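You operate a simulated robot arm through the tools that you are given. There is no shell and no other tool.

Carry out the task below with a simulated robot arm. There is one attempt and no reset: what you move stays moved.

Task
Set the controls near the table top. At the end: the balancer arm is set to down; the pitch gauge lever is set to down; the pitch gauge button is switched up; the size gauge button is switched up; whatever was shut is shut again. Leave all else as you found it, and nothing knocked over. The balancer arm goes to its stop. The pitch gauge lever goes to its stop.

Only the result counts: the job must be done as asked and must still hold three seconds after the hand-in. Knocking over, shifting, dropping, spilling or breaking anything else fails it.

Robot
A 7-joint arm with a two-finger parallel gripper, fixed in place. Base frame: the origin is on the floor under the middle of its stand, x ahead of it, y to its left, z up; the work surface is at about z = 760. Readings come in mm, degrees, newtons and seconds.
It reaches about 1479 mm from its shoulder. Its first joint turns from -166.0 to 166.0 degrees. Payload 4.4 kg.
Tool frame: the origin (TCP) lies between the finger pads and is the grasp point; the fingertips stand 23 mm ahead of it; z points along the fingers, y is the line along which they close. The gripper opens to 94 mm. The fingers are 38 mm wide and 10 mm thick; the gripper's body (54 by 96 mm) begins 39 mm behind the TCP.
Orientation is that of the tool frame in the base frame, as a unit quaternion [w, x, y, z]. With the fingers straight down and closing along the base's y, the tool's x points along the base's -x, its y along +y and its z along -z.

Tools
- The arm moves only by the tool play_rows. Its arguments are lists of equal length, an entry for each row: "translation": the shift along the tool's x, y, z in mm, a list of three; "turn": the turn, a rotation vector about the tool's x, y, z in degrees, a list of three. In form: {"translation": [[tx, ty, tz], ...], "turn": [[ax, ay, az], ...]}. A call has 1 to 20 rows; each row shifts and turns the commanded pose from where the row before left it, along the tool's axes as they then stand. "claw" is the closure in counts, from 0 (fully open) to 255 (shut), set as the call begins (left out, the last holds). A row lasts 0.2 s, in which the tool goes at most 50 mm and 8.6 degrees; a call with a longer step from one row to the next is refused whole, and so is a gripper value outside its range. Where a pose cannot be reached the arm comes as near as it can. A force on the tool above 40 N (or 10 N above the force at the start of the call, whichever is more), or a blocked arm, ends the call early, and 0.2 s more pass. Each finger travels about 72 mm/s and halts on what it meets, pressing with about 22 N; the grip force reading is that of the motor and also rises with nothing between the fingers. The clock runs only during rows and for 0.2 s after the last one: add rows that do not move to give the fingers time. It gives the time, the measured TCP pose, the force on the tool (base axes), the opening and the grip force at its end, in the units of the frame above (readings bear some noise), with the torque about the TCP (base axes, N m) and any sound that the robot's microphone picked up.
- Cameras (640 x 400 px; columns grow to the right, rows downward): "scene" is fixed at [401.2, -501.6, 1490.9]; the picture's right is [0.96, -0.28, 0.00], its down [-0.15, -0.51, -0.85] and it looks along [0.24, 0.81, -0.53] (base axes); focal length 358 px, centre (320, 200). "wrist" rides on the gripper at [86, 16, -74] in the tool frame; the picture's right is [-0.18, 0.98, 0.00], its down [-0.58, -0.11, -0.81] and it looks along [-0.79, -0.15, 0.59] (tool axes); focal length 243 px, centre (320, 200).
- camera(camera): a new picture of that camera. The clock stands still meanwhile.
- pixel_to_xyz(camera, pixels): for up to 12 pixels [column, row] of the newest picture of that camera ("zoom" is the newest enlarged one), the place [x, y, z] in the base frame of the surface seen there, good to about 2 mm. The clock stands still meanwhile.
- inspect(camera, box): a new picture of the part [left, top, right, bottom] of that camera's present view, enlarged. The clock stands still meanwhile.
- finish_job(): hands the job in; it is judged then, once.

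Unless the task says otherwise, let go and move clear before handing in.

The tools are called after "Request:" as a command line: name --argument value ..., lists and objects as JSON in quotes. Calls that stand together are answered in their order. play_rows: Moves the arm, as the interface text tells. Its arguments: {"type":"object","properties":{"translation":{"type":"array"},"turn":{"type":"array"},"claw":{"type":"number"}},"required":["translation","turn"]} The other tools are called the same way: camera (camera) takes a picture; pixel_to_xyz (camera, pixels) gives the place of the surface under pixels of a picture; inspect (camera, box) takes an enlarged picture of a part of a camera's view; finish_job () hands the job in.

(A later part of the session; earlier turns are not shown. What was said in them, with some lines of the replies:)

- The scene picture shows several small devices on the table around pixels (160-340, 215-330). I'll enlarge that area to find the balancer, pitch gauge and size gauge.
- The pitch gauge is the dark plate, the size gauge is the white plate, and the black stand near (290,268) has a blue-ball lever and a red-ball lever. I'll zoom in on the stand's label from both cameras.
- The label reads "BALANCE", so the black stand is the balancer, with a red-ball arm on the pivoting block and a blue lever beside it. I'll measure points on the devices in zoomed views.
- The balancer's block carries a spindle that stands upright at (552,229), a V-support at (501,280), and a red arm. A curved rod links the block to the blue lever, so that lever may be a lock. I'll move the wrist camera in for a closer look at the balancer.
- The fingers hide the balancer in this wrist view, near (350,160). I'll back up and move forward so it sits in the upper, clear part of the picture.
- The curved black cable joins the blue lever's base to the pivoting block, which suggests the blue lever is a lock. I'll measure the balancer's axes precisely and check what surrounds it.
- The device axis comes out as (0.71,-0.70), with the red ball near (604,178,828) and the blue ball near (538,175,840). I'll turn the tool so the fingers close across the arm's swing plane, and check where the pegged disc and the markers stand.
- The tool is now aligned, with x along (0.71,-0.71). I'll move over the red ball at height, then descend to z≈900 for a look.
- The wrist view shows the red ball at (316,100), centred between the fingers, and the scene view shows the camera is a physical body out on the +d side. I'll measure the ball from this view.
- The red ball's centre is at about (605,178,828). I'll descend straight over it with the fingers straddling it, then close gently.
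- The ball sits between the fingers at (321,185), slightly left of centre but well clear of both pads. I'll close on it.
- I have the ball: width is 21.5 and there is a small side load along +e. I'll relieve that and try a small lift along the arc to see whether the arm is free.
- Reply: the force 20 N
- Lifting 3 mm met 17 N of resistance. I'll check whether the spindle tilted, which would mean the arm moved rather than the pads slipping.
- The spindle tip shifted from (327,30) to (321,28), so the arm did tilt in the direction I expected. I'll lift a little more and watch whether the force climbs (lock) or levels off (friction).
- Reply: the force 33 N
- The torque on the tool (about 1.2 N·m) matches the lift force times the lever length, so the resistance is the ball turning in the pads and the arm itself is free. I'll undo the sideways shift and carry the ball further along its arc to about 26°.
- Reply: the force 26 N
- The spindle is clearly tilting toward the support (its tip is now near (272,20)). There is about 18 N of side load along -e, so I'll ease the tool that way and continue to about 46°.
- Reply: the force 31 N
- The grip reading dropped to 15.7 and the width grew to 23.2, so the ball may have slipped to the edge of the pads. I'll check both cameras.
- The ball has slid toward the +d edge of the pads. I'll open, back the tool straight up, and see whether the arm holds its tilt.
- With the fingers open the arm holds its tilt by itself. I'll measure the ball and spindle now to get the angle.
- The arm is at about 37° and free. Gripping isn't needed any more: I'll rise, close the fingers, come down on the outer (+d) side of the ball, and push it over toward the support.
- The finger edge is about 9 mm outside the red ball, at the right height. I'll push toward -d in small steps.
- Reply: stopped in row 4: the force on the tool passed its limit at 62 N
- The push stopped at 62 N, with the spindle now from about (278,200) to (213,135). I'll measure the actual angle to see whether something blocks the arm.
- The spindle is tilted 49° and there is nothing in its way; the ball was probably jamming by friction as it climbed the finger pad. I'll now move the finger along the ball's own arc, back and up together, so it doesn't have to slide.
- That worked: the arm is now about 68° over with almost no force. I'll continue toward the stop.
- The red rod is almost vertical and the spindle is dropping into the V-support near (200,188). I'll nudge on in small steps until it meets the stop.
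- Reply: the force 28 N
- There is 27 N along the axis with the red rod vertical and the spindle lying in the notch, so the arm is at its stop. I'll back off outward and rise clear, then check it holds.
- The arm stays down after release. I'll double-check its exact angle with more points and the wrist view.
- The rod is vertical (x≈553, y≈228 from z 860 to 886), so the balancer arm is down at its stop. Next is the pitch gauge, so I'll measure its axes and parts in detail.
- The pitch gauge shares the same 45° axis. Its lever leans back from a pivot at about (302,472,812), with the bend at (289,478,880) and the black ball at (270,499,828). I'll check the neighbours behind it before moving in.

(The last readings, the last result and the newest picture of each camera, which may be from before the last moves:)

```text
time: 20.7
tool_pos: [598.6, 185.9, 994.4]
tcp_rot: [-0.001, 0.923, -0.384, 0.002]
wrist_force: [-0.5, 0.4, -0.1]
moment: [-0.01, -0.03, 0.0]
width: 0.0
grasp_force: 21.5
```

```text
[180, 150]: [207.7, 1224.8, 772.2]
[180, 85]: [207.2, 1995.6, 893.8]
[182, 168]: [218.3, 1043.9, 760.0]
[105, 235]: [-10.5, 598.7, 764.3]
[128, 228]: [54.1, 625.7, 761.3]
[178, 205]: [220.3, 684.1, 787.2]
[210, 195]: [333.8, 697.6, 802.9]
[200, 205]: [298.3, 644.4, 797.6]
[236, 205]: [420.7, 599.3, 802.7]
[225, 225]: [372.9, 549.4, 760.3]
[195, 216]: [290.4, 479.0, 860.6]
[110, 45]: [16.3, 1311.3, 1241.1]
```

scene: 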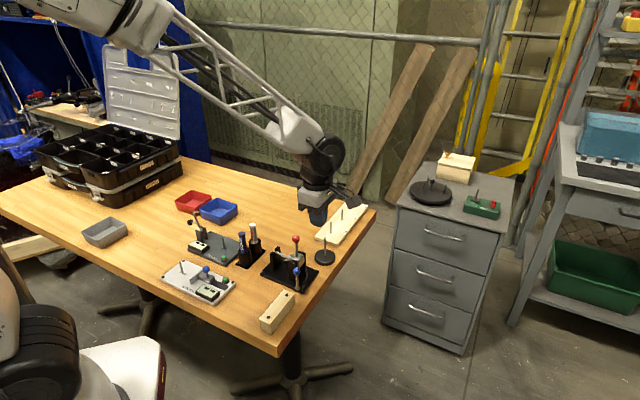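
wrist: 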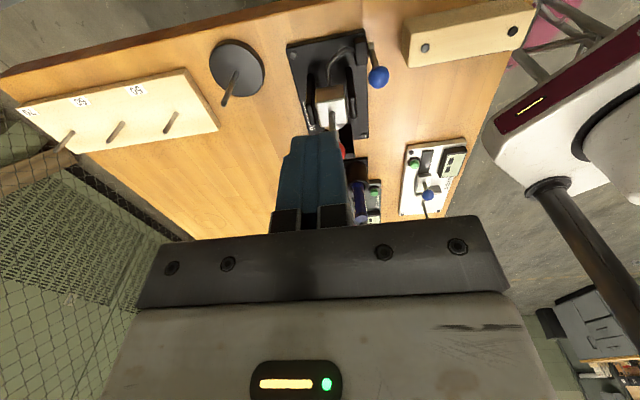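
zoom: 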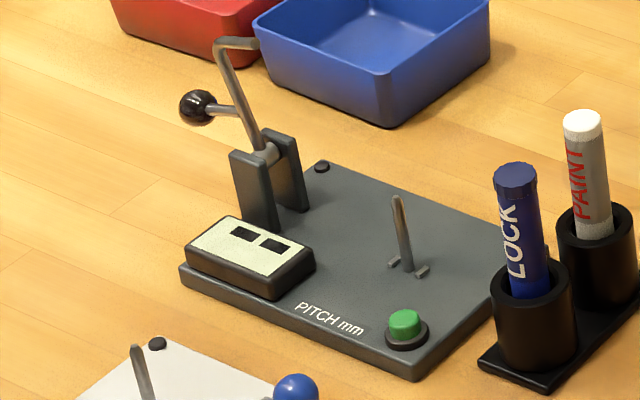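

The toolbox and bins are far behind the gauge (bins below z 803), so the path is clear. I'll travel at height to just behind the lever.

Request:
play_rows --translation '[[-38.2, 0.85, 0], [-38.2, 0.85, 0], [-38.2, 0.85, 0], [-38.2, 0.85, 0], [-38.2, 0.85, 0], [-38.2, 0.85, 0], [-38.2, 0.85, 0], [-38.2, 0.85, 0], [-38.2, 0.85, 0], [-38.2, 0.85, 0], [-38.2, 0.85, 0], [-38.2, 0.85, 0]]' --turn '[[0, 0, 0], [0, 0, 0], [0, 0, 0], [0, 0, 0], [0, 0, 0], [0, 0, 0], [0, 0, 0], [0, 0, 0], [0, 0, 0], [0, 0, 0], [0, 0, 0], [0, 0, 0]]' --claw 255

Request:
camera --camera "wrist"

Request:
inspect --camera "scene" --box '[150, 180, 270, 280]'

```text
time: 23.3
tool_pos: [269.5, 502.5, 991.2]
tcp_rot: [0.0, 0.923, -0.384, 0.002]
wrist_force: [-0.6, 0.3, -0.1]
moment: [-0.01, -0.03, -0.02]
width: 0.3
grasp_force: 21.6
```

```text
taken
```

wrist: 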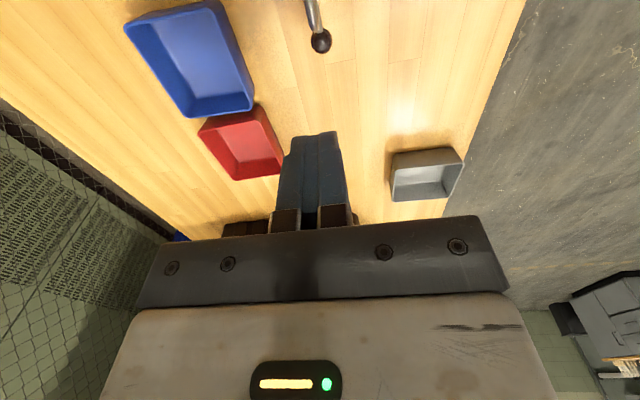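

```text
4.00 times, centred on (210, 230) of scene
```

zoom: 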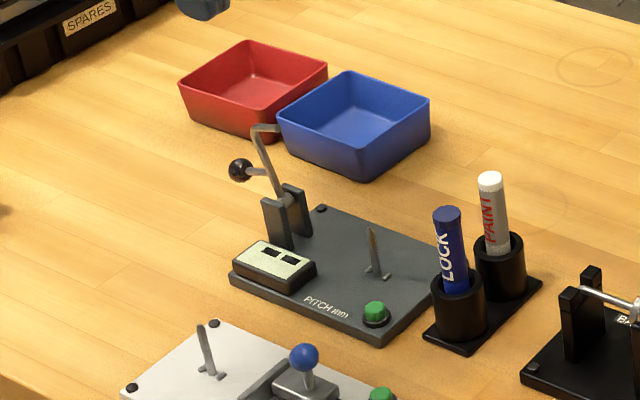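

The black ball shows at (320,40) in the wrist view. I'll measure it and the lever from here before descending.

Request:
pixel_to_xyz --camera "wrist" --pixels '[[320, 40], [313, 40], [329, 40], [320, 50], [314, 20], [310, 5], [318, 32]]'

Request:
inspect --camera "wrist" --box '[240, 0, 400, 100]'

```text
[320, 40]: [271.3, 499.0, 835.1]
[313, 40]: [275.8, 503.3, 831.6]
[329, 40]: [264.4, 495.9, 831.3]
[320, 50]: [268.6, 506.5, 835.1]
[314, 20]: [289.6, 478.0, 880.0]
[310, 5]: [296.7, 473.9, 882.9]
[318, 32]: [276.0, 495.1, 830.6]
```

```text
4.00 times, centred on (320, 50) of wrist
```

zoom: 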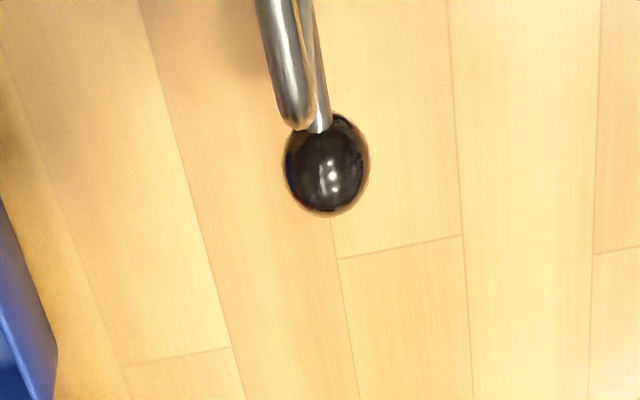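

The ball's top is at z≈837 and the lever bend is at (290,478,880), so descending with the tips at about z 855 behind the lever is clear of both.

Request:
play_rows --translation '[[0, 2, 20], [0, 0, 30], [0, 0, 30], [0, 0, 20], [0, 0, 13]]' --turn '[[0, 0, 0], [0, 0, 0], [0, 0, 0], [0, 0, 0], [0, 0, 0]]'

Request:
inspect --camera "scene" --box '[160, 190, 240, 260]'

Request:
camera --camera "wrist"

```text
time: 24.5
tool_pos: [268.8, 501.6, 880.3]
tcp_rot: [-0.003, 0.924, -0.383, 0.002]
wrist_force: [0.2, -0.6, -0.3]
moment: [-0.03, 0.01, 0.0]
width: 0.1
grasp_force: 21.6
```

```text
5.71 times, centred on (200, 225) of scene
```

zoom: 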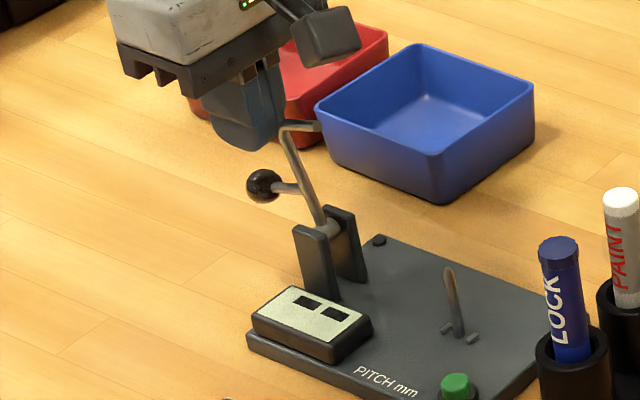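

```text
taken
```

wrist: 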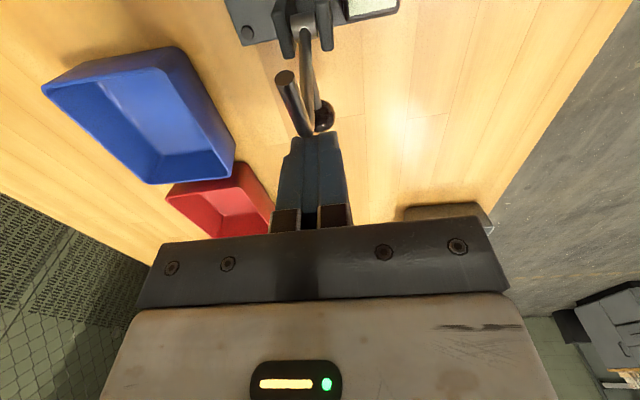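

The finger edge is right behind the lever's bend, with the ball clear below. I'll lift slightly and push the lever's top toward +d in small steps until it is about vertical.

Request:
play_rows --translation '[[0, 0, -12.7], [9, 0, 0], [6.5, 0, 0], [6.9, 0, 0]]' --turn '[[0, 0, 0], [0, 0, 0], [0, 0, 0], [0, 0, 0]]'

Request:
inspect --camera "scene" --box '[160, 190, 240, 260]'

```text
time: 25.5
tool_pos: [283.4, 487.0, 893.0]
tcp_rot: [-0.001, 0.924, -0.384, 0.002]
wrist_force: [-0.8, 0.3, 0.5]
moment: [0.01, -0.01, 0.0]
width: 0.0
grasp_force: 22.3
```

```text
5.71 times, centred on (200, 225) of scene
```

zoom: 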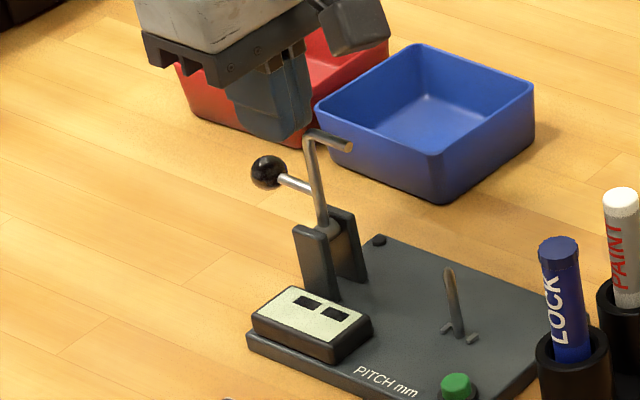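

The lever swings freely toward the peg and is now almost vertical. I'll continue along the arc to about 30° forward.

Request:
play_rows --translation '[[7.6, 0, 0.1], [7.5, 0, 1.1], [7.3, 0, 2.1], [7.0, 0, 3.0]]' --turn '[[0, 0, 0], [0, 0, 0], [0, 0, 0], [0, 0, 0]]'

Request:
inspect --camera "scene" --box '[160, 190, 240, 260]'

Request:
camera --camera "wrist"

```text
time: 26.5
tool_pos: [305.5, 466.0, 885.9]
tcp_rot: [-0.002, 0.924, -0.383, 0.003]
wrist_force: [-0.8, -0.7, 0.9]
moment: [0.0, 0.01, -0.01]
width: 0.0
grasp_force: 22.1
```

```text
5.71 times, centred on (200, 225) of scene
```

zoom: 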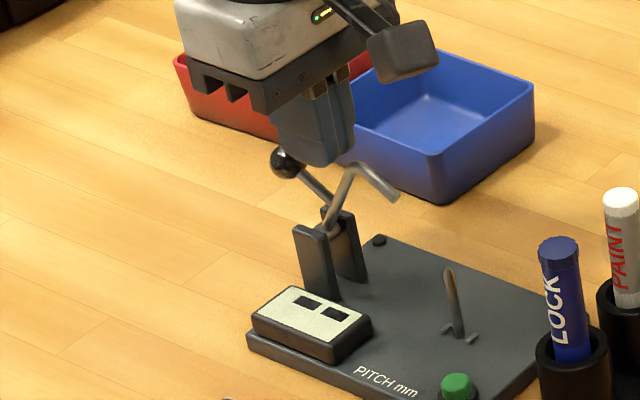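

```text
taken
```

wrist: 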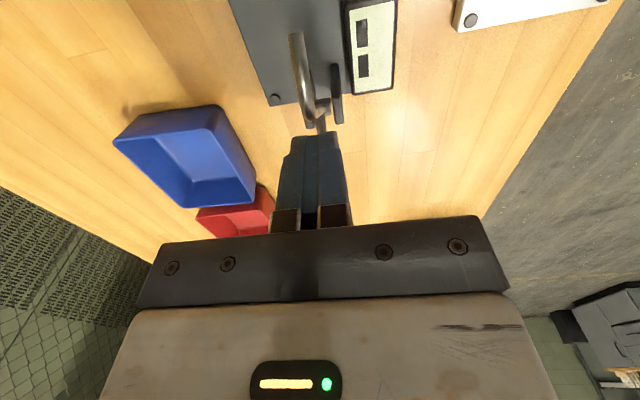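

The lever stays about 30° forward and the ball is now at mid height behind the finger. I'll lift out, go behind the ball, and check that the lever holds.

Request:
play_rows --translation '[[0, 0, -30], [0, 0, -30], [-34, 0, 0], [-36, 0, 0]]' --turn '[[0, 0, 0], [0, 0, 0], [0, 0, 0], [0, 0, 0]]'

Request:
camera --camera "wrist"

Request:
inspect --camera "scene" --box '[160, 190, 240, 260]'

Request:
pixel_to_xyz --camera "zoom" --pixels '[[285, 163], [285, 148], [270, 163], [300, 165], [330, 195], [350, 170], [395, 195], [338, 220]]'

```text
time: 27.5
tool_pos: [255.0, 513.7, 943.9]
tcp_rot: [0.0, 0.924, -0.383, 0.002]
wrist_force: [0.1, 0.0, -0.1]
moment: [0.01, -0.04, 0.0]
width: 0.0
grasp_force: 22.3
```

```text
taken
```

wrist: 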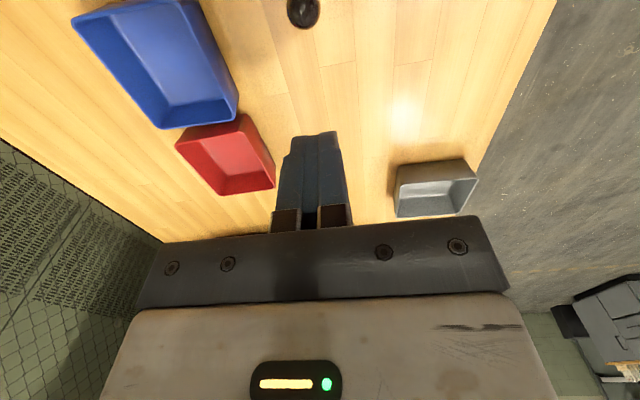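

```text
5.71 times, centred on (200, 225) of scene
```

zoom: 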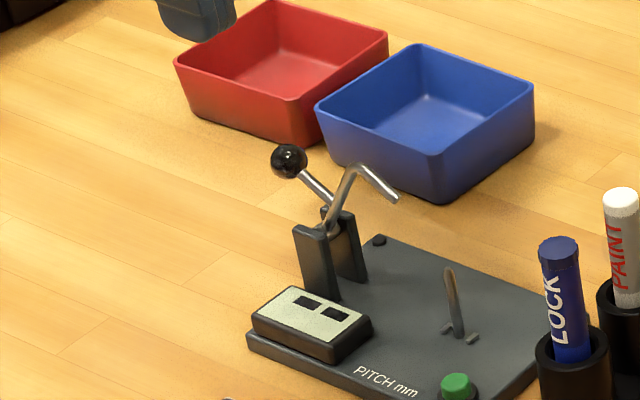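

```text
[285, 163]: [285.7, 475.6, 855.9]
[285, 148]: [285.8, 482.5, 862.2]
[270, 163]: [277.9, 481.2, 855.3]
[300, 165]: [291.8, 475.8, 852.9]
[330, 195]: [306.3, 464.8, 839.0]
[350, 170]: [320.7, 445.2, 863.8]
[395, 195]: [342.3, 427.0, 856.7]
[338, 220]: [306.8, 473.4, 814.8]
```

The lever holds its position; the ball is now at about (286,484,850). I'll descend behind it and push it over along its arc.

Request:
play_rows --translation '[[0, -1, 25], [0, 0, 30], [0, 0, 23], [7, 0, 0], [6, 0, 0], [3.7, 0, -2.3], [3.7, 0, -2.3], [3.8, 0, -1.7], [3.9, 0, -1.6]]' --turn '[[0, 0, 0], [0, 0, 0], [0, 0, 0], [0, 0, 0], [0, 0, 0], [0, 0, 0], [0, 0, 0], [0, 0, 0], [0, 0, 0]]'

Request:
inspect --camera "scene" --box '[160, 190, 240, 260]'

```text
time: 29.5
tool_pos: [276.9, 495.3, 876.9]
tcp_rot: [-0.001, 0.923, -0.384, 0.002]
wrist_force: [0.2, -0.9, -0.9]
moment: [0.0, -0.01, 0.0]
width: 0.3
grasp_force: 22.3
```

```text
5.71 times, centred on (200, 225) of scene
```

zoom: 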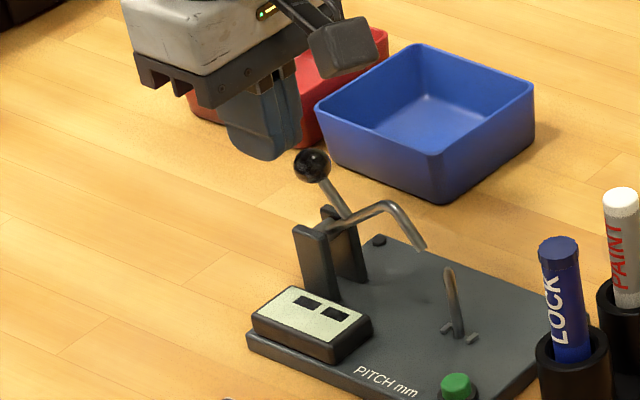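

The lever is now about 55–60° over, with near-zero force. I'll continue along the arc.

Request:
play_rows --translation '[[4, 0, -1], [3.9, 0, -0.9], [3.9, 0, -0.3], [3.9, 0, -0.2], [3.8, 0, 0.4], [3.7, 0, 0.4]]' --turn '[[0, 0, 0], [0, 0, 0], [0, 0, 0], [0, 0, 0], [0, 0, 0], [0, 0, 0]]'

Request:
inspect --camera "scene" --box '[160, 190, 240, 260]'

```text
time: 30.9
tool_pos: [293.1, 479.4, 878.5]
tcp_rot: [-0.002, 0.924, -0.382, 0.003]
wrist_force: [-0.2, -0.1, 0.4]
moment: [0.01, -0.01, -0.02]
width: 0.0
grasp_force: 22.0
```

```text
5.71 times, centred on (200, 225) of scene
```

zoom: 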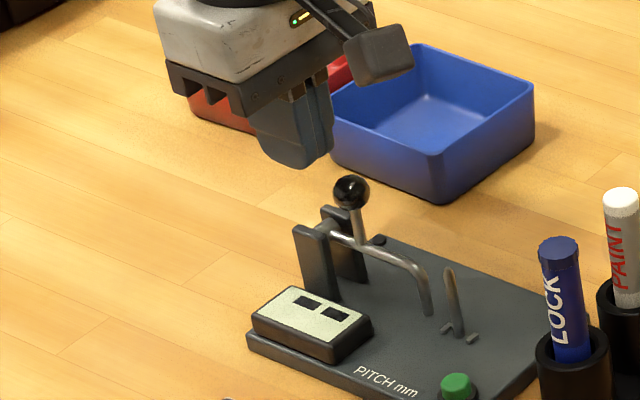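

The lever has dropped ahead of the finger and looks nearly horizontal, with the ball at zoom (351,192). I'll measure its angle before the final push to the stop.

Request:
pixel_to_xyz --camera "zoom" --pixels '[[351, 192], [332, 192], [370, 192], [351, 175], [356, 220], [365, 240], [345, 236], [400, 258], [425, 285], [430, 310]]'

Request:
camera --camera "wrist"

```text
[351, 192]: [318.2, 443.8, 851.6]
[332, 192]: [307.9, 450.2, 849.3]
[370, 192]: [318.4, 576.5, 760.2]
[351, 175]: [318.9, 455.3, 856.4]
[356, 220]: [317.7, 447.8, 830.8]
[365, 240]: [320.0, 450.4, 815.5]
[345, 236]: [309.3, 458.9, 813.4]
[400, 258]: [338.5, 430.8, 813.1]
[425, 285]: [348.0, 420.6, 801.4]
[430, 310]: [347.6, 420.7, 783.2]
```

```text
taken
```

wrist: 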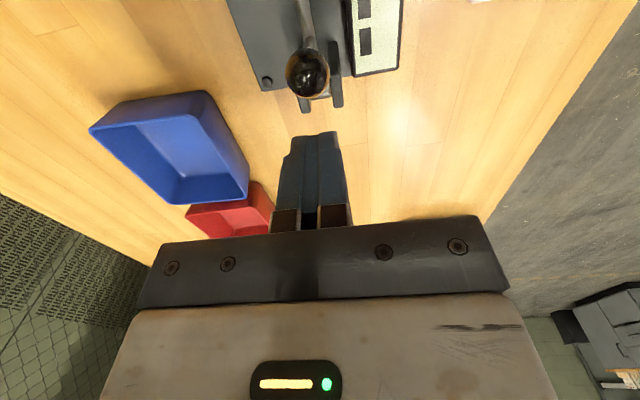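

The main arm is horizontal (z≈813 along its length), so it has probably reached its stop. I'll lower a little and push the ball gently to confirm it goes no further.

Request:
play_rows --translation '[[0, 0, 9], [0, 0, 9], [4, 0, 0], [3, 0, 0], [2, 0, 0], [1.5, 0, 0]]' --turn '[[0, 0, 0], [0, 0, 0], [0, 0, 0], [0, 0, 0], [0, 0, 0], [0, 0, 0]]'

```text
time: 32.1
tool_pos: [296.6, 474.0, 859.5]
tcp_rot: [-0.003, 0.924, -0.383, 0.002]
wrist_force: [-23.7, 21.1, -11.2]
moment: [0.35, 0.56, -0.08]
width: 0.0
grasp_force: 21.5
stopped in row 5: the force on the tool passed its limit at 48 N (the readings are from after the stop); the commanded pose is now the measured one
```

Pushing met firm resistance (48 N) right away, so the lever is on its stop. I'll back off, rise, and check it.

Request:
play_rows --translation '[[-4, 0, 0], [-15, 0, 0], [-15, 0, 0], [0, 0, -40], [0, 0, -40]]' --turn '[[0, 0, 0], [0, 0, 0], [0, 0, 0], [0, 0, 0], [0, 0, 0]]'

Request:
inspect --camera "scene" --box '[175, 210, 255, 275]'

Request:
pixel_to_xyz --camera "zoom" --pixels '[[267, 80], [252, 118], [300, 142], [330, 165], [333, 200], [275, 128], [398, 310], [398, 325], [270, 215], [295, 225], [250, 208], [235, 240]]'

```text
time: 33.3
tool_pos: [271.7, 498.0, 940.1]
tcp_rot: [0.0, 0.924, -0.383, 0.002]
wrist_force: [0.0, 0.9, -0.3]
moment: [0.0, 0.03, -0.01]
width: 0.0
grasp_force: 21.5
```

```text
6.15 times, centred on (215, 242) of scene
```

zoom: 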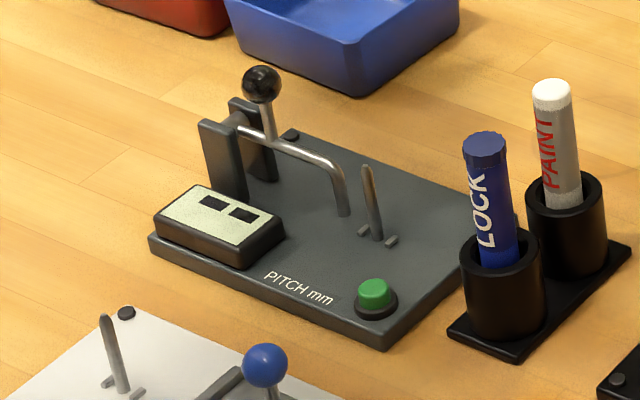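

```text
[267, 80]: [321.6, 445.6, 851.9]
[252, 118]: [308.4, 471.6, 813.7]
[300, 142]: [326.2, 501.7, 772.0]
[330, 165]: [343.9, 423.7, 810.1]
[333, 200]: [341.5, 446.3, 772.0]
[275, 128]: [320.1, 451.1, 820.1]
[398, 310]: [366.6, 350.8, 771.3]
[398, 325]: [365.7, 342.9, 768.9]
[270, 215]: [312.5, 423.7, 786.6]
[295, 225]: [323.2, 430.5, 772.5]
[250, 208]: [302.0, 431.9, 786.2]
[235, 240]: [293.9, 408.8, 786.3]
```

The lever stays horizontal with the ball in the same place as when pushed, so it is down at its stop. Next are the buttons; I'll measure both closely before touching them.

Request:
inspect --camera "scene" --box '[210, 245, 230, 265]'

Request:
pixel_to_xyz --camera "zoom" --pixels '[[320, 150], [320, 180], [290, 190], [350, 190], [320, 240], [270, 240], [380, 240], [320, 290], [200, 240], [450, 280]]'

Request:
inspect --camera "scene" --box '[215, 265, 245, 290]'

Request:
pixel_to_xyz --camera "zoom" --pixels '[[320, 150], [320, 180], [290, 190], [350, 190], [320, 240], [270, 240], [380, 240], [320, 290], [200, 240], [450, 280]]'

```text
16.00 times, centred on (220, 255) of scene
```

zoom: 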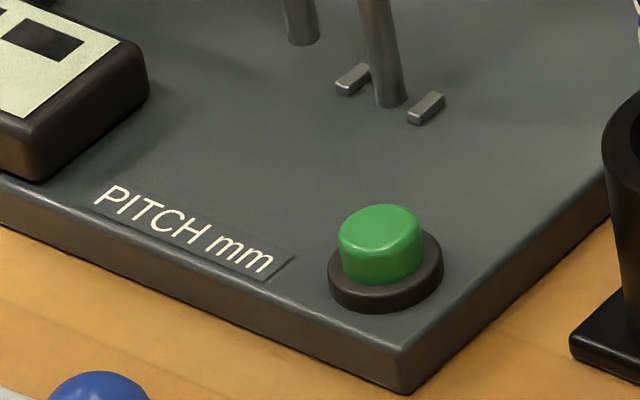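

```text
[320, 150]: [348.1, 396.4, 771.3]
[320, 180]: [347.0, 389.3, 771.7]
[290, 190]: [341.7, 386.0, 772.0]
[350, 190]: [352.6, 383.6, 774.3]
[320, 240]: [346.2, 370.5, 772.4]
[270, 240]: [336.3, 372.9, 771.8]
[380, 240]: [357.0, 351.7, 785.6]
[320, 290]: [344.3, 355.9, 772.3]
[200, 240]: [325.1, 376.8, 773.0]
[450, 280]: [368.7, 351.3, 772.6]
```

```text
16.00 times, centred on (230, 278) of scene
```

zoom: 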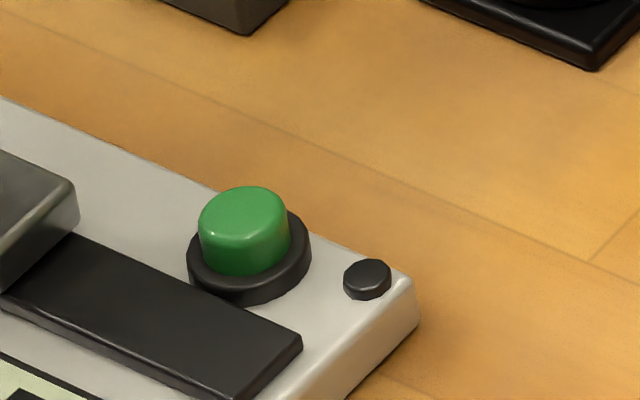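

```text
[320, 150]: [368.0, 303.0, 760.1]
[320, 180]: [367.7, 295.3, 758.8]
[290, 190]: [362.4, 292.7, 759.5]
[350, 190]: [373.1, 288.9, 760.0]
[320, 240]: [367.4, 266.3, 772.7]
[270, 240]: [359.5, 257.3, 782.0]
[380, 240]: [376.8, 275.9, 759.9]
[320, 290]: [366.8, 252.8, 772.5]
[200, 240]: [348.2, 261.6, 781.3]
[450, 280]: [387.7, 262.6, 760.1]
```

Both green caps stand about 12 mm above their plates and look alike, so I can't tell from this whether they are latched. I'll turn back to the starting orientation, which keeps the body and camera away from the markers, and move over the pitch button for a close look.

Request:
play_rows --translation '[[0, 0, -2], [0, 0, -2], [0, 0, 0], [0, 0, 0], [0, 0, 0], [0, 0, 0], [0, 0, 0], [0, 0, 0], [0, 0, 0], [0, 0, 0], [0, 0, 0], [0, 0, 0], [0, 0, 0], [0, 0, 0], [0, 0, 0], [0, 0, 0]]' --turn '[[0, 0, 8.43], [0, 0, 8.43], [0, 0, 8.43], [0, 0, 8.43], [0, 0, 8.43], [0, 0, 8.43], [0, 0, 8.43], [0, 0, 8.43], [0, 0, 8.43], [0, 0, 8.43], [0, 0, 8.43], [0, 0, 8.43], [0, 0, 8.43], [0, 0, 8.43], [0, 0, 8.43], [0, 0, 8.43]]'

```text
time: 36.7
tool_pos: [273.0, 497.2, 945.1]
tcp_rot: [0.003, 0.001, 1.0, 0.001]
wrist_force: [-0.1, 0.0, 0.7]
moment: [0.0, 0.01, -0.01]
width: 0.1
grasp_force: 21.5
```

The tool is back in the starting orientation. I'll move so the pitch button falls in the clear upper part of the wrist view.

Request:
play_rows --translation '[[-8, -33, 0], [-8, -33, 0], [-8, -33, 0], [-7, -34, 0]]' --turn '[[0, 0, 0], [0, 0, 0], [0, 0, 0], [0, 0, 0]]'

Request:
camera --camera "wrist"

Request:
inspect --camera "wrist" --box '[160, 0, 480, 180]'

```text
time: 37.7
tool_pos: [303.7, 365.6, 944.5]
tcp_rot: [0.002, 0.0, 1.0, 0.001]
wrist_force: [-0.2, 0.4, 0.0]
moment: [0.0, 0.0, -0.01]
width: 0.0
grasp_force: 21.6
```

```text
taken
```

wrist: 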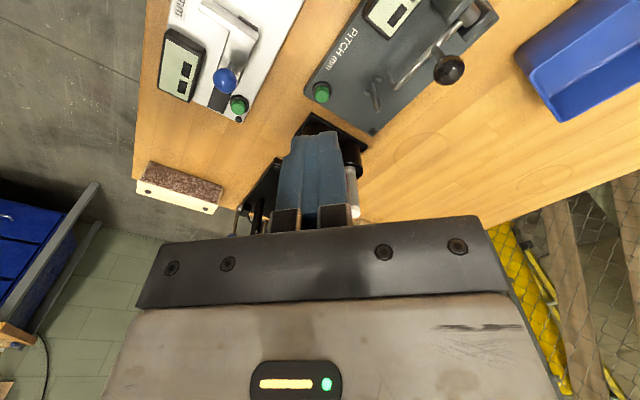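

```text
2.00 times, centred on (320, 90) of wrist
```

zoom: 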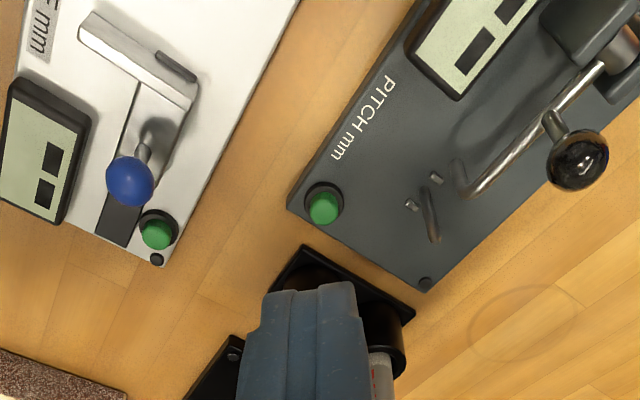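

Request:
inspect --camera "wrist" --box '[295, 70, 345, 115]'

Request:
pixel_to_xyz --camera "wrist" --pixels '[[321, 92], [321, 97], [321, 86], [315, 92], [327, 92], [238, 104], [238, 108], [238, 100], [232, 104], [244, 104], [347, 190], [355, 165]]'

Request:
inspect --camera "wrist" --box '[215, 80, 265, 125]'

```text
8.89 times, centred on (320, 92) of wrist
```

zoom: 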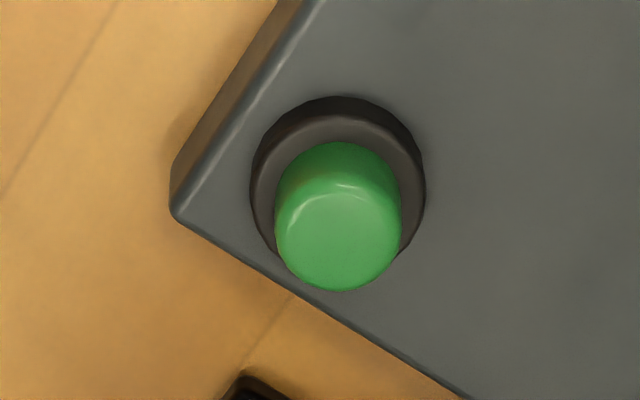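

```text
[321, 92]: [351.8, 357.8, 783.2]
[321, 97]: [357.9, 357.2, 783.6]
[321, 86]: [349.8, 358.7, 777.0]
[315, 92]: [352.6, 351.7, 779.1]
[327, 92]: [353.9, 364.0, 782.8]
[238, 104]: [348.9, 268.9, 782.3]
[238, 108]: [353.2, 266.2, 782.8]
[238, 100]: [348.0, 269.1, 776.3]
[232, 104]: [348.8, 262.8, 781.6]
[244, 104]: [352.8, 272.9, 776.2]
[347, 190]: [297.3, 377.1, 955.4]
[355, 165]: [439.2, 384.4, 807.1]
```

```text
8.89 times, centred on (240, 102) of wrist
```

zoom: 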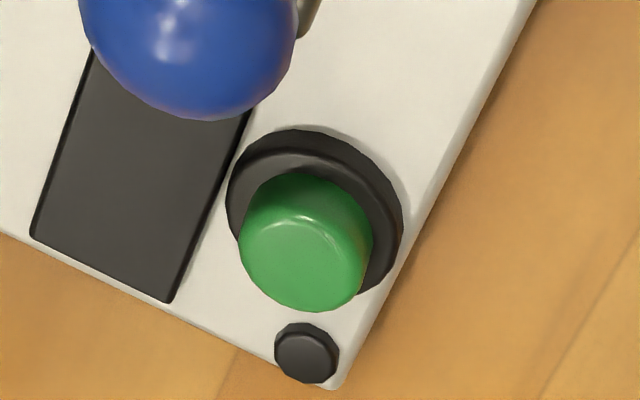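

The pitch button's cap is centred at about (358,357) with its top near z 785; the size button's is at about (355,265). I'll move over the pitch button and stop about 10 mm above it.

Request:
play_rows --translation '[[-27, -4.3, 0], [-27.3, -4.3, 0], [0, 0, 40], [0, 0, 40], [0, 0, 30], [0, 0, 16]]' --turn '[[0, 0, 0], [0, 0, 0], [0, 0, 0], [0, 0, 0], [0, 0, 0], [0, 0, 0]]'

Request:
inspect --camera "scene" --box '[180, 205, 270, 285]'

Request:
camera --camera "wrist"

```text
time: 39.1
tool_pos: [359.3, 357.4, 818.0]
tcp_rot: [0.003, -0.001, 1.0, 0.0]
wrist_force: [-0.3, -0.1, -0.8]
moment: [0.02, -0.01, 0.02]
width: 0.0
grasp_force: 21.9
```

```text
5.00 times, centred on (225, 245) of scene
```

zoom: 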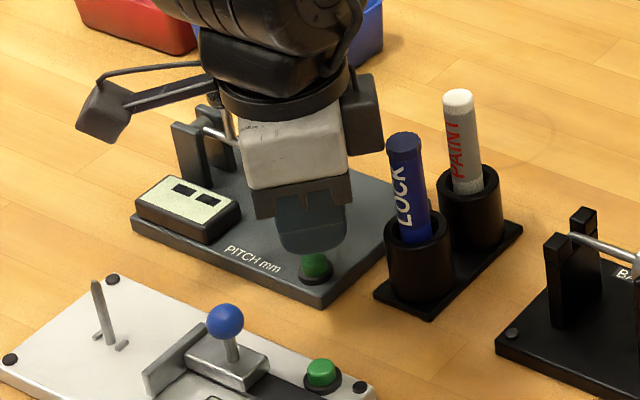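

```text
taken
```

wrist: 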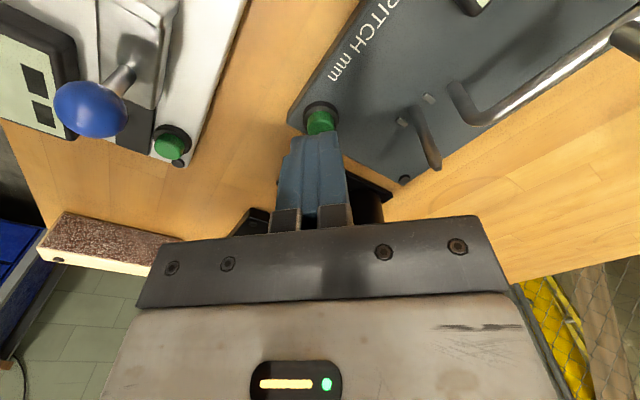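

The fingertip is centred about 10 mm above the pitch button. I'll descend to contact and press in small steps while watching the force.

Request:
play_rows --translation '[[0, 0, 4], [0, 0, 4], [0, 0, 2], [0, 0, 1], [0, 0, 1]]' --turn '[[0, 0, 0], [0, 0, 0], [0, 0, 0], [0, 0, 0], [0, 0, 0]]'

```text
time: 40.3
tool_pos: [359.2, 356.6, 806.8]
tcp_rot: [0.002, 0.0, 1.0, 0.001]
wrist_force: [0.6, -0.1, 1.0]
moment: [0.01, 0.02, 0.05]
width: 0.0
grasp_force: 21.9
```

Only 1 N so far with the tips at z≈784, so contact is just starting. I'll press on in 1 mm steps.

Request:
play_rows --translation '[[0, 0, 1], [0, 0, 1]]' --turn '[[0, 0, 0], [0, 0, 0]]'

```text
time: 40.9
tool_pos: [358.6, 357.8, 804.7]
tcp_rot: [0.003, 0.0, 1.0, 0.001]
wrist_force: [0.5, 0.3, 1.1]
moment: [0.01, -0.02, 0.02]
width: 0.2
grasp_force: 22.1
heard: click
```

I heard a click at tips z≈782. I'll lift off and see which way the button latched.

Request:
play_rows --translation '[[0, 0, -5], [0, 0, -30], [0, 0, -40], [0, 0, -40], [26, 4, -10], [28, 4, 0]]' --turn '[[0, 0, 0], [0, 0, 0], [0, 0, 0], [0, 0, 0], [0, 0, 0], [0, 0, 0]]'

Request:
inspect --camera "scene" --box '[210, 245, 230, 265]'

Request:
camera --camera "wrist"

Request:
inspect --camera "wrist" --box '[295, 70, 345, 115]'

```text
time: 42.3
tool_pos: [304.5, 363.2, 929.4]
tcp_rot: [0.003, 0.0, 1.0, 0.001]
wrist_force: [-0.6, 0.5, -0.5]
moment: [0.01, -0.02, -0.02]
width: 0.0
grasp_force: 22.2
```

```text
16.00 times, centred on (220, 255) of scene
```

zoom: 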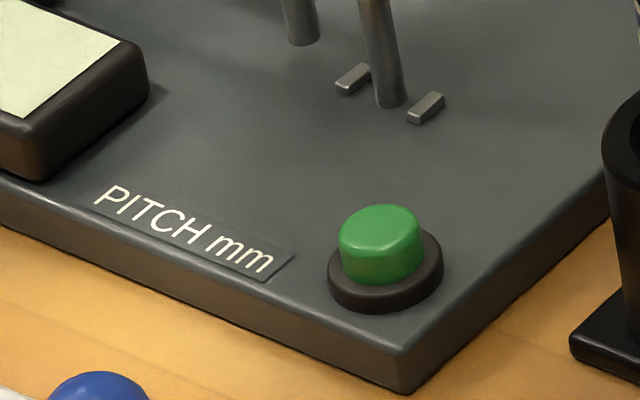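

```text
taken
```

wrist: 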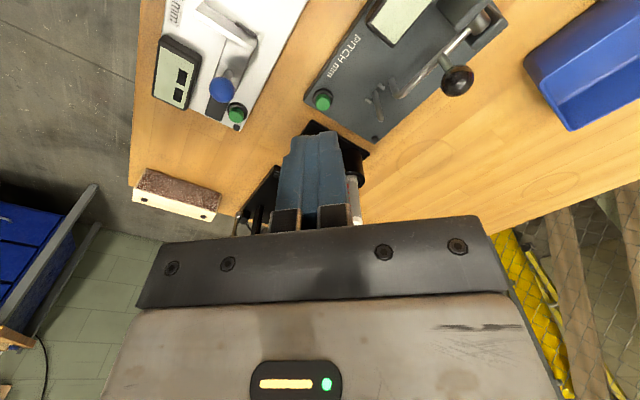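

```text
8.89 times, centred on (320, 92) of wrist
```

zoom: 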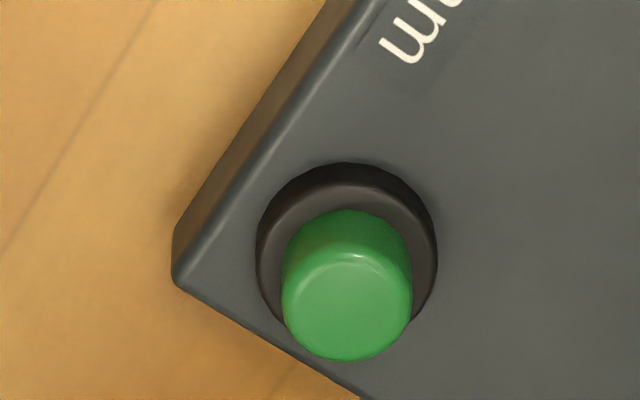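

The cap springs back, but the pitch gauge's display changed: its dark squares are gone in the wrist view at (405,15). I'll look closely at both displays.

Request:
inspect --camera "scene" --box '[175, 225, 235, 265]'

Request:
inspect --camera "scene" --box '[185, 235, 215, 255]'

Request:
inspect --camera "scene" --box '[190, 280, 230, 306]'

Request:
inspect --camera "wrist" --box '[140, 20, 260, 130]'

```text
10.00 times, centred on (205, 245) of scene
```

zoom: 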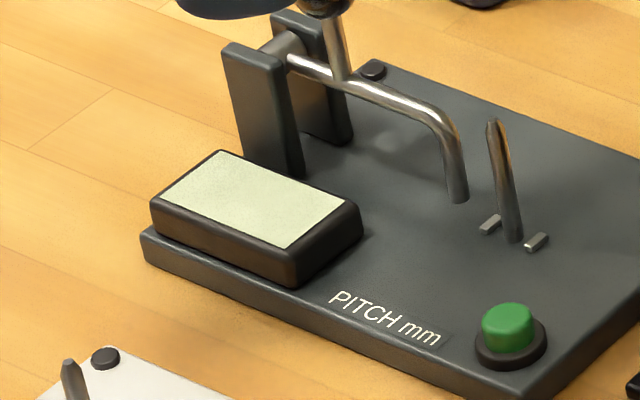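

```text
16.00 times, centred on (200, 245) of scene
```

zoom: 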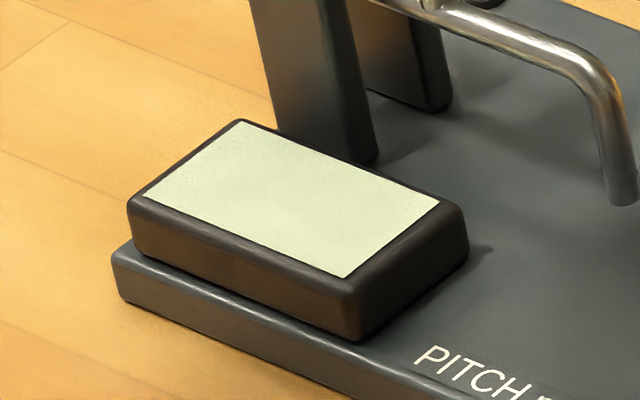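

```text
15.38 times, centred on (210, 293) of scene
```

zoom: 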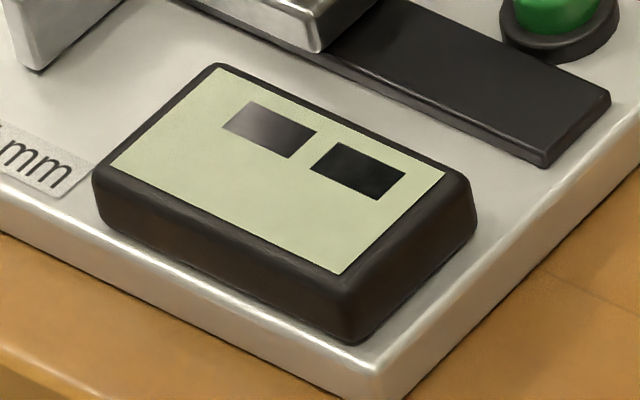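

```text
3.64 times, centred on (200, 75) of wrist
```

zoom: 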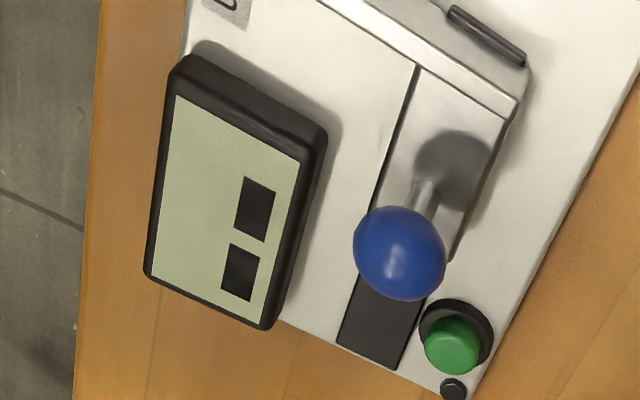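

One press blanked the pitch display, which had shown two dark squares in its upper half (the size gauge still shows them). The button is a spring-back toggle, so I'll press once more to learn its full cycle before deciding which display state is "up".

Request:
play_rows --translation '[[-27, -3.1, 0], [-27, -3.1, 0], [0, 0, 40], [0, 0, 40], [0, 0, 25], [0, 0, 8], [0, 0, 8], [0, 0, 2], [0, 0, 1], [0, 0, 1]]' --turn '[[0, 0, 0], [0, 0, 0], [0, 0, 0], [0, 0, 0], [0, 0, 0], [0, 0, 0], [0, 0, 0], [0, 0, 0], [0, 0, 0], [0, 0, 0]]'

Request:
inspect --camera "scene" --box '[175, 225, 235, 265]'

```text
time: 44.5
tool_pos: [358.5, 358.8, 804.2]
tcp_rot: [0.003, -0.001, 1.0, 0.001]
wrist_force: [-0.6, -0.3, 1.4]
moment: [-0.01, 0.03, 0.01]
width: 0.0
grasp_force: 22.2
heard: click
```

```text
10.00 times, centred on (205, 245) of scene
```

zoom: 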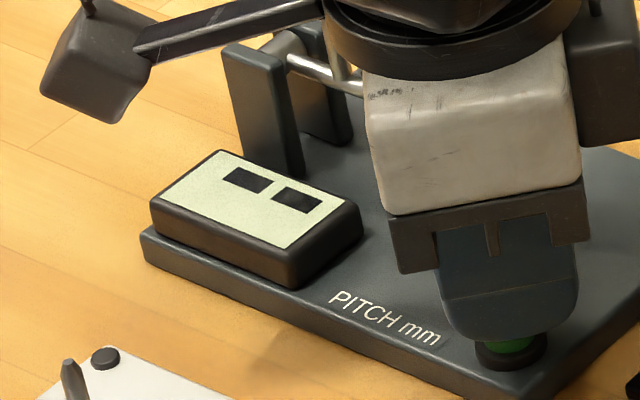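

The second press brought the squares back, so it is a two-state toggle. I'll lift clear and confirm the display is stable, then compare the cap's height with the other state from the same pose as before.

Request:
play_rows --translation '[[0, 0, -5], [0, 0, -30], [0, 0, -40], [0, 0, -40], [26, 3, -10], [28, 3, 0]]' --turn '[[0, 0, 0], [0, 0, 0], [0, 0, 0], [0, 0, 0], [0, 0, 0], [0, 0, 0]]'

Request:
inspect --camera "scene" --box '[185, 235, 215, 255]'

Request:
inspect --camera "wrist" --box '[295, 70, 345, 115]'

Request:
inspect --camera "scene" --box '[210, 245, 230, 265]'

```text
time: 45.9
tool_pos: [303.5, 364.1, 929.3]
tcp_rot: [0.003, 0.0, 1.0, 0.001]
wrist_force: [0.5, 0.0, 1.0]
moment: [-0.01, -0.01, 0.02]
width: 0.0
grasp_force: 22.2
```

```text
16.00 times, centred on (200, 245) of scene
```

zoom: 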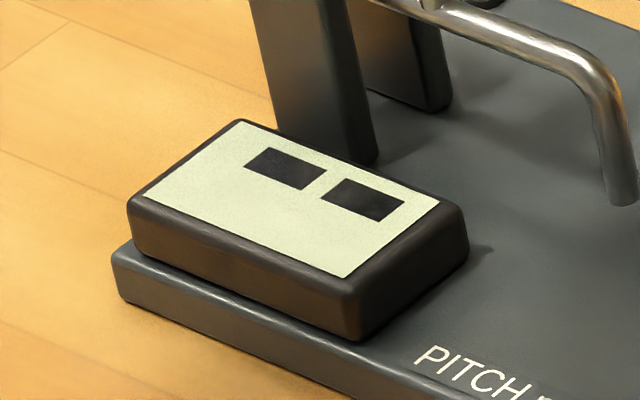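

```text
8.89 times, centred on (320, 92) of wrist
```

zoom: 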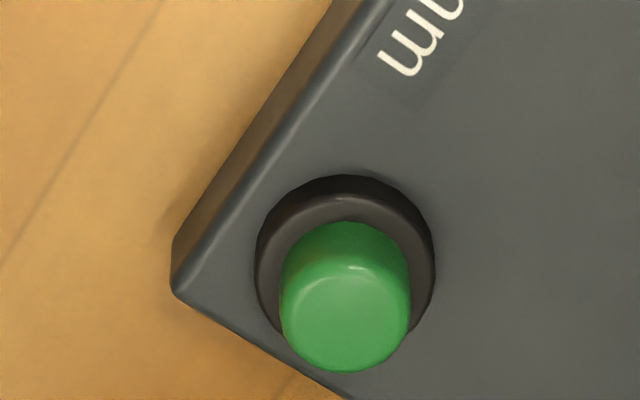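

```text
16.00 times, centred on (220, 255) of scene
```

zoom: 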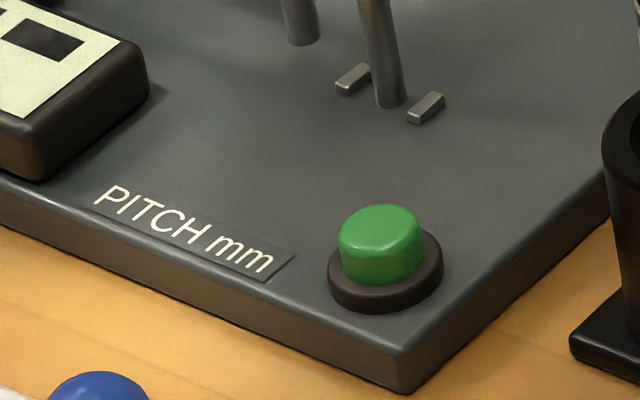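

The cap height is identical in both states, so only the display shows it: squares (as found) means latched on, or "down", and blank means released, or "up". Both gauges started showing squares, so switching up should blank them; I'll press the pitch button once more.

Request:
play_rows --translation '[[-27, -3.1, 0], [-27.5, -3.1, 0], [0, 0, 40], [0, 0, 40], [0, 0, 25], [0, 0, 8], [0, 0, 8], [0, 0, 2], [0, 0, 1], [0, 0, 1]]' --turn '[[0, 0, 0], [0, 0, 0], [0, 0, 0], [0, 0, 0], [0, 0, 0], [0, 0, 0], [0, 0, 0], [0, 0, 0], [0, 0, 0], [0, 0, 0]]'

Request:
inspect --camera "scene" --box '[175, 225, 235, 265]'

```text
time: 48.1
tool_pos: [359.5, 358.2, 804.1]
tcp_rot: [0.003, -0.001, 1.0, 0.001]
wrist_force: [0.5, 0.4, 0.9]
moment: [-0.01, -0.02, -0.01]
width: 0.0
grasp_force: 22.3
heard: click
```

```text
10.00 times, centred on (205, 245) of scene
```

zoom: 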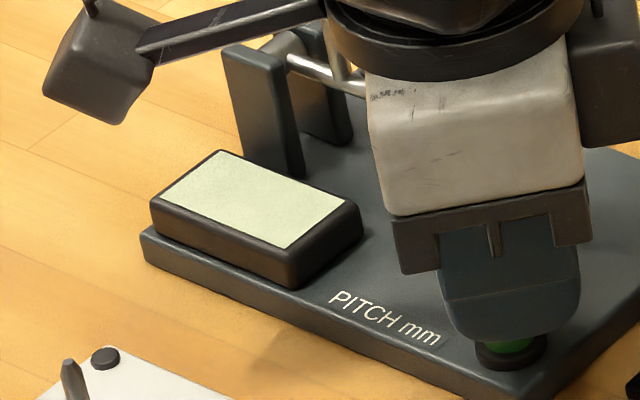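

The pitch display is blank again, so that button is set. I'll lift off and move over the size button at about (355,265).

Request:
play_rows --translation '[[0, 0, -5], [0, 0, -35], [0, 0, -40], [1.5, -31, 0], [1.5, -31, 0], [0.5, -31, 0]]' --turn '[[0, 0, 0], [0, 0, 0], [0, 0, 0], [0, 0, 0], [0, 0, 0], [0, 0, 0]]'

Request:
camera --camera "wrist"

Request:
inspect --camera "scene" --box '[150, 215, 270, 315]'

```text
time: 49.5
tool_pos: [355.8, 264.4, 883.5]
tcp_rot: [0.003, -0.001, 1.0, 0.002]
wrist_force: [-0.6, -0.5, -0.2]
moment: [0.02, -0.02, -0.01]
width: 0.2
grasp_force: 21.9
```

```text
taken
```

wrist: 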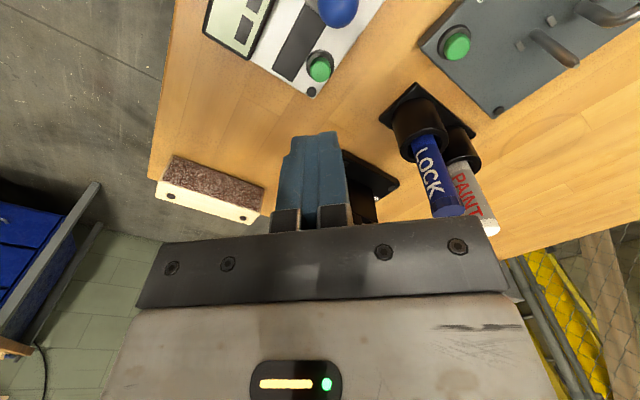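

```text
4.00 times, centred on (210, 265) of scene
```

zoom: 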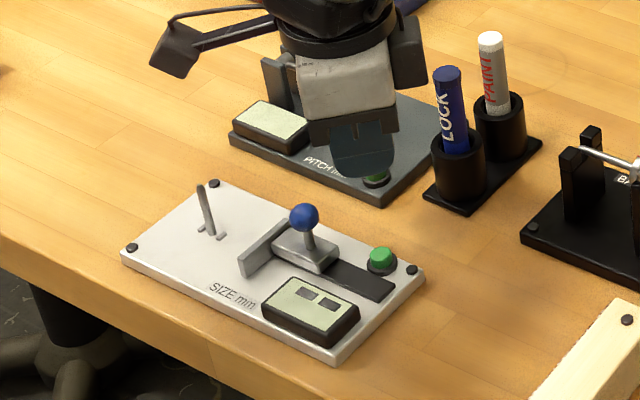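

Request:
pixel_to_xyz --camera "wrist" --pixels '[[320, 68], [320, 75], [320, 61], [312, 68], [328, 68], [320, 80], [300, 50], [284, 70], [340, 10]]'

```text
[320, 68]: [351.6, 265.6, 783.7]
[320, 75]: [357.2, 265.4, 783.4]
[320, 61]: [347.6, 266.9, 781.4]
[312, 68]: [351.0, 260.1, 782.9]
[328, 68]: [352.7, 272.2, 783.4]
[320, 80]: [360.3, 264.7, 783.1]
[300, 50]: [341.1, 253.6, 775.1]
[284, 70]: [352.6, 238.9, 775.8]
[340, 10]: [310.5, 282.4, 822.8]
```

The size button's cap is centred at about (354.5,265.5) with its top near 783.5, and I'm almost directly above it. I'll descend and press in small steps as before.

Request:
play_rows --translation '[[0, 1, 30], [0, 0, 30], [0, 0, 8], [0, 0, 6], [0, 0, 2], [0, 0, 1], [0, 0, 1], [0, 0, 1]]' --turn '[[0, 0, 0], [0, 0, 0], [0, 0, 0], [0, 0, 0], [0, 0, 0], [0, 0, 0], [0, 0, 0], [0, 0, 0]]'

Request:
inspect --camera "scene" --box '[160, 255, 240, 310]'

```text
time: 51.3
tool_pos: [355.6, 266.9, 805.6]
tcp_rot: [0.003, 0.0, 1.0, 0.0]
wrist_force: [0.5, -0.3, 0.9]
moment: [0.01, 0.05, 0.02]
width: 0.0
grasp_force: 21.3
```

```text
7.27 times, centred on (200, 282) of scene
```

zoom: 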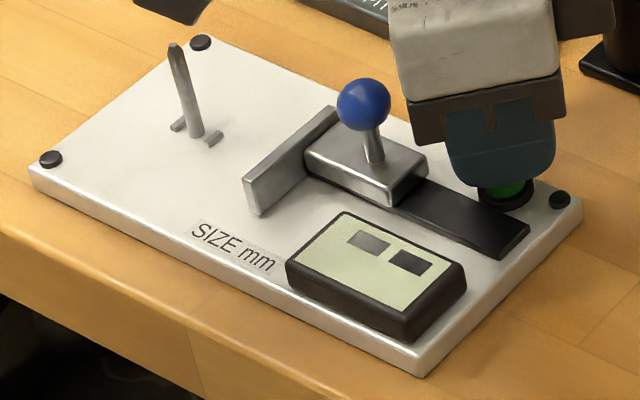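

No click yet at TCP z 805.6, and the size display still shows its squares at (368,240) and (410,262). I'll press a little further in 0.7 mm steps.

Request:
play_rows --translation '[[0, 0, 0.7], [0, 0, 0.7]]' --turn '[[0, 0, 0], [0, 0, 0]]'

Request:
inspect --camera "scene" --box '[160, 255, 240, 310]'

```text
time: 51.9
tool_pos: [355.1, 265.7, 803.8]
tcp_rot: [0.003, -0.001, 1.0, 0.001]
wrist_force: [0.2, 0.6, 2.0]
moment: [-0.01, 0.0, 0.0]
width: 0.1
grasp_force: 22.0
heard: click
```

```text
7.27 times, centred on (200, 282) of scene
```

zoom: 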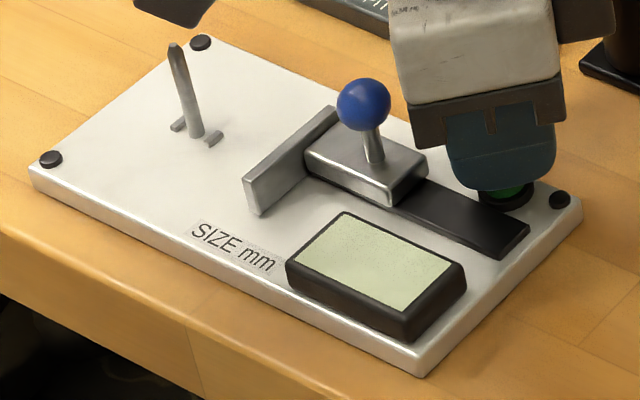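

The size display is now blank too. I'll lift straight up and move clear, then check everything.

Request:
play_rows --translation '[[0, 0, -5], [0, 0, -35], [0, 0, -45], [0, 0, -45], [0, 20, -40], [0, 20, -30]]' --turn '[[0, 0, 0], [0, 0, 0], [0, 0, 0], [0, 0, 0], [0, 0, 0], [0, 0, 0]]'

Request:
camera --camera "scene"

Request:
inspect --camera "scene" --box '[150, 205, 250, 310]'

Request:
inspect --camera "scene" --box '[230, 210, 350, 340]'

Request:
camera --camera "wrist"

```text
time: 53.3
tool_pos: [353.1, 305.3, 1004.0]
tcp_rot: [0.002, 0.0, 1.0, 0.001]
wrist_force: [-1.3, -0.2, 0.0]
moment: [0.0, -0.03, 0.0]
width: 0.2
grasp_force: 22.2
```

```text
taken
```

scene: 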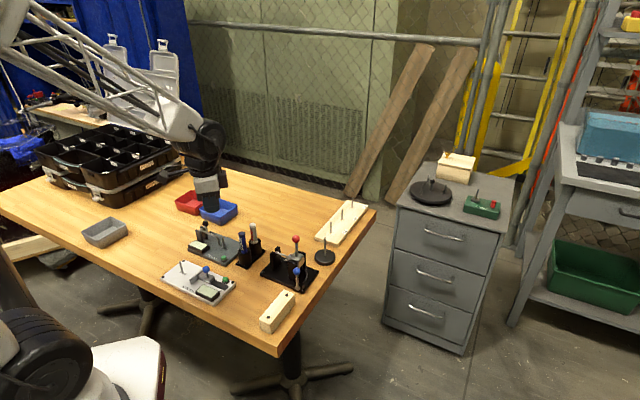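

```text
3.81 times, centred on (200, 258) of scene
```

zoom: 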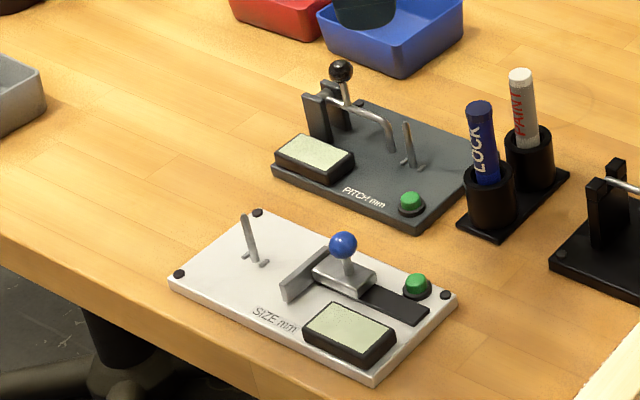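

```text
3.08 times, centred on (290, 275) of scene
```

zoom: 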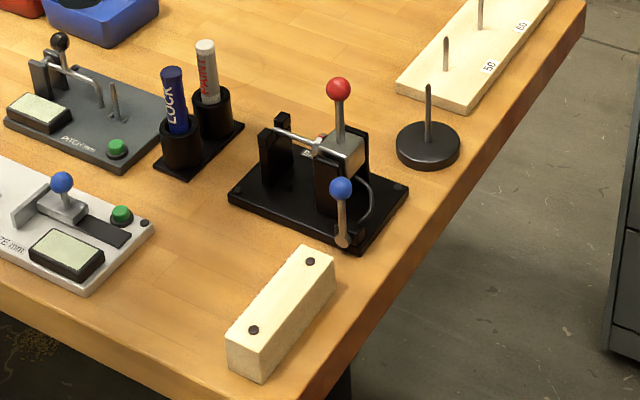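

```text
taken
```

wrist: 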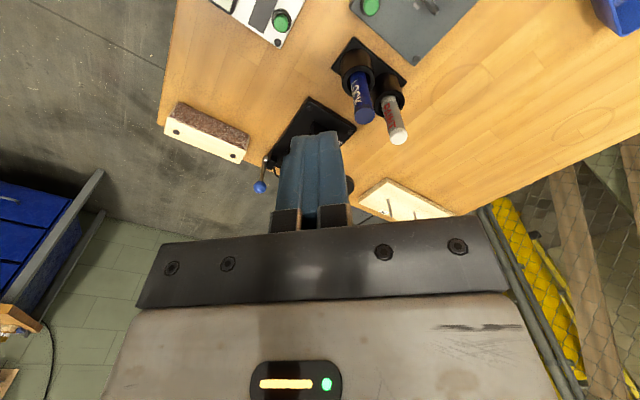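

The scene pictures show:
- **Balancer:** the arm lies in its support.
- **Pitch gauge:** the lever is down on its stop.
- **Displays:** both are blank.
- **Everything else:** the blue lever, slider, markers and stands are where they were.

The tool is clear, so I'm handing the job in.

Request:
finish_job

```text
The job is handed in.
```

I've handed the job in. The balancer arm and pitch gauge lever are set as asked, but I had to guess which button state counts as "up".

- **Balancer arm:** down. The spindle lies in its V-support with the red handle straight up. I pushed it to firm resistance at the end of its travel, and it stayed there when I let go.
- **Pitch gauge lever:** down. Its main arm is horizontal and met firm resistance when I pushed it further.
- **Pitch and size gauge buttons:** switched away from how I found them. The caps spring back, so only the displays show their state. Both displays started with two dark squares and are now blank.

**The guess:** nothing on the gauges labels "up". I took blank to be "up", because a button that is up is normally off and because both started in the other state. If the squares mean "up", both buttons are wrong. I pressed the pitch button three times (blank, squares, blank) to learn how it toggles, and the size button once.

In the last pictures, the blue lever, size slider, markers and stands look unmoved and nothing is knocked over. I opened nothing, so there was nothing to shut again.
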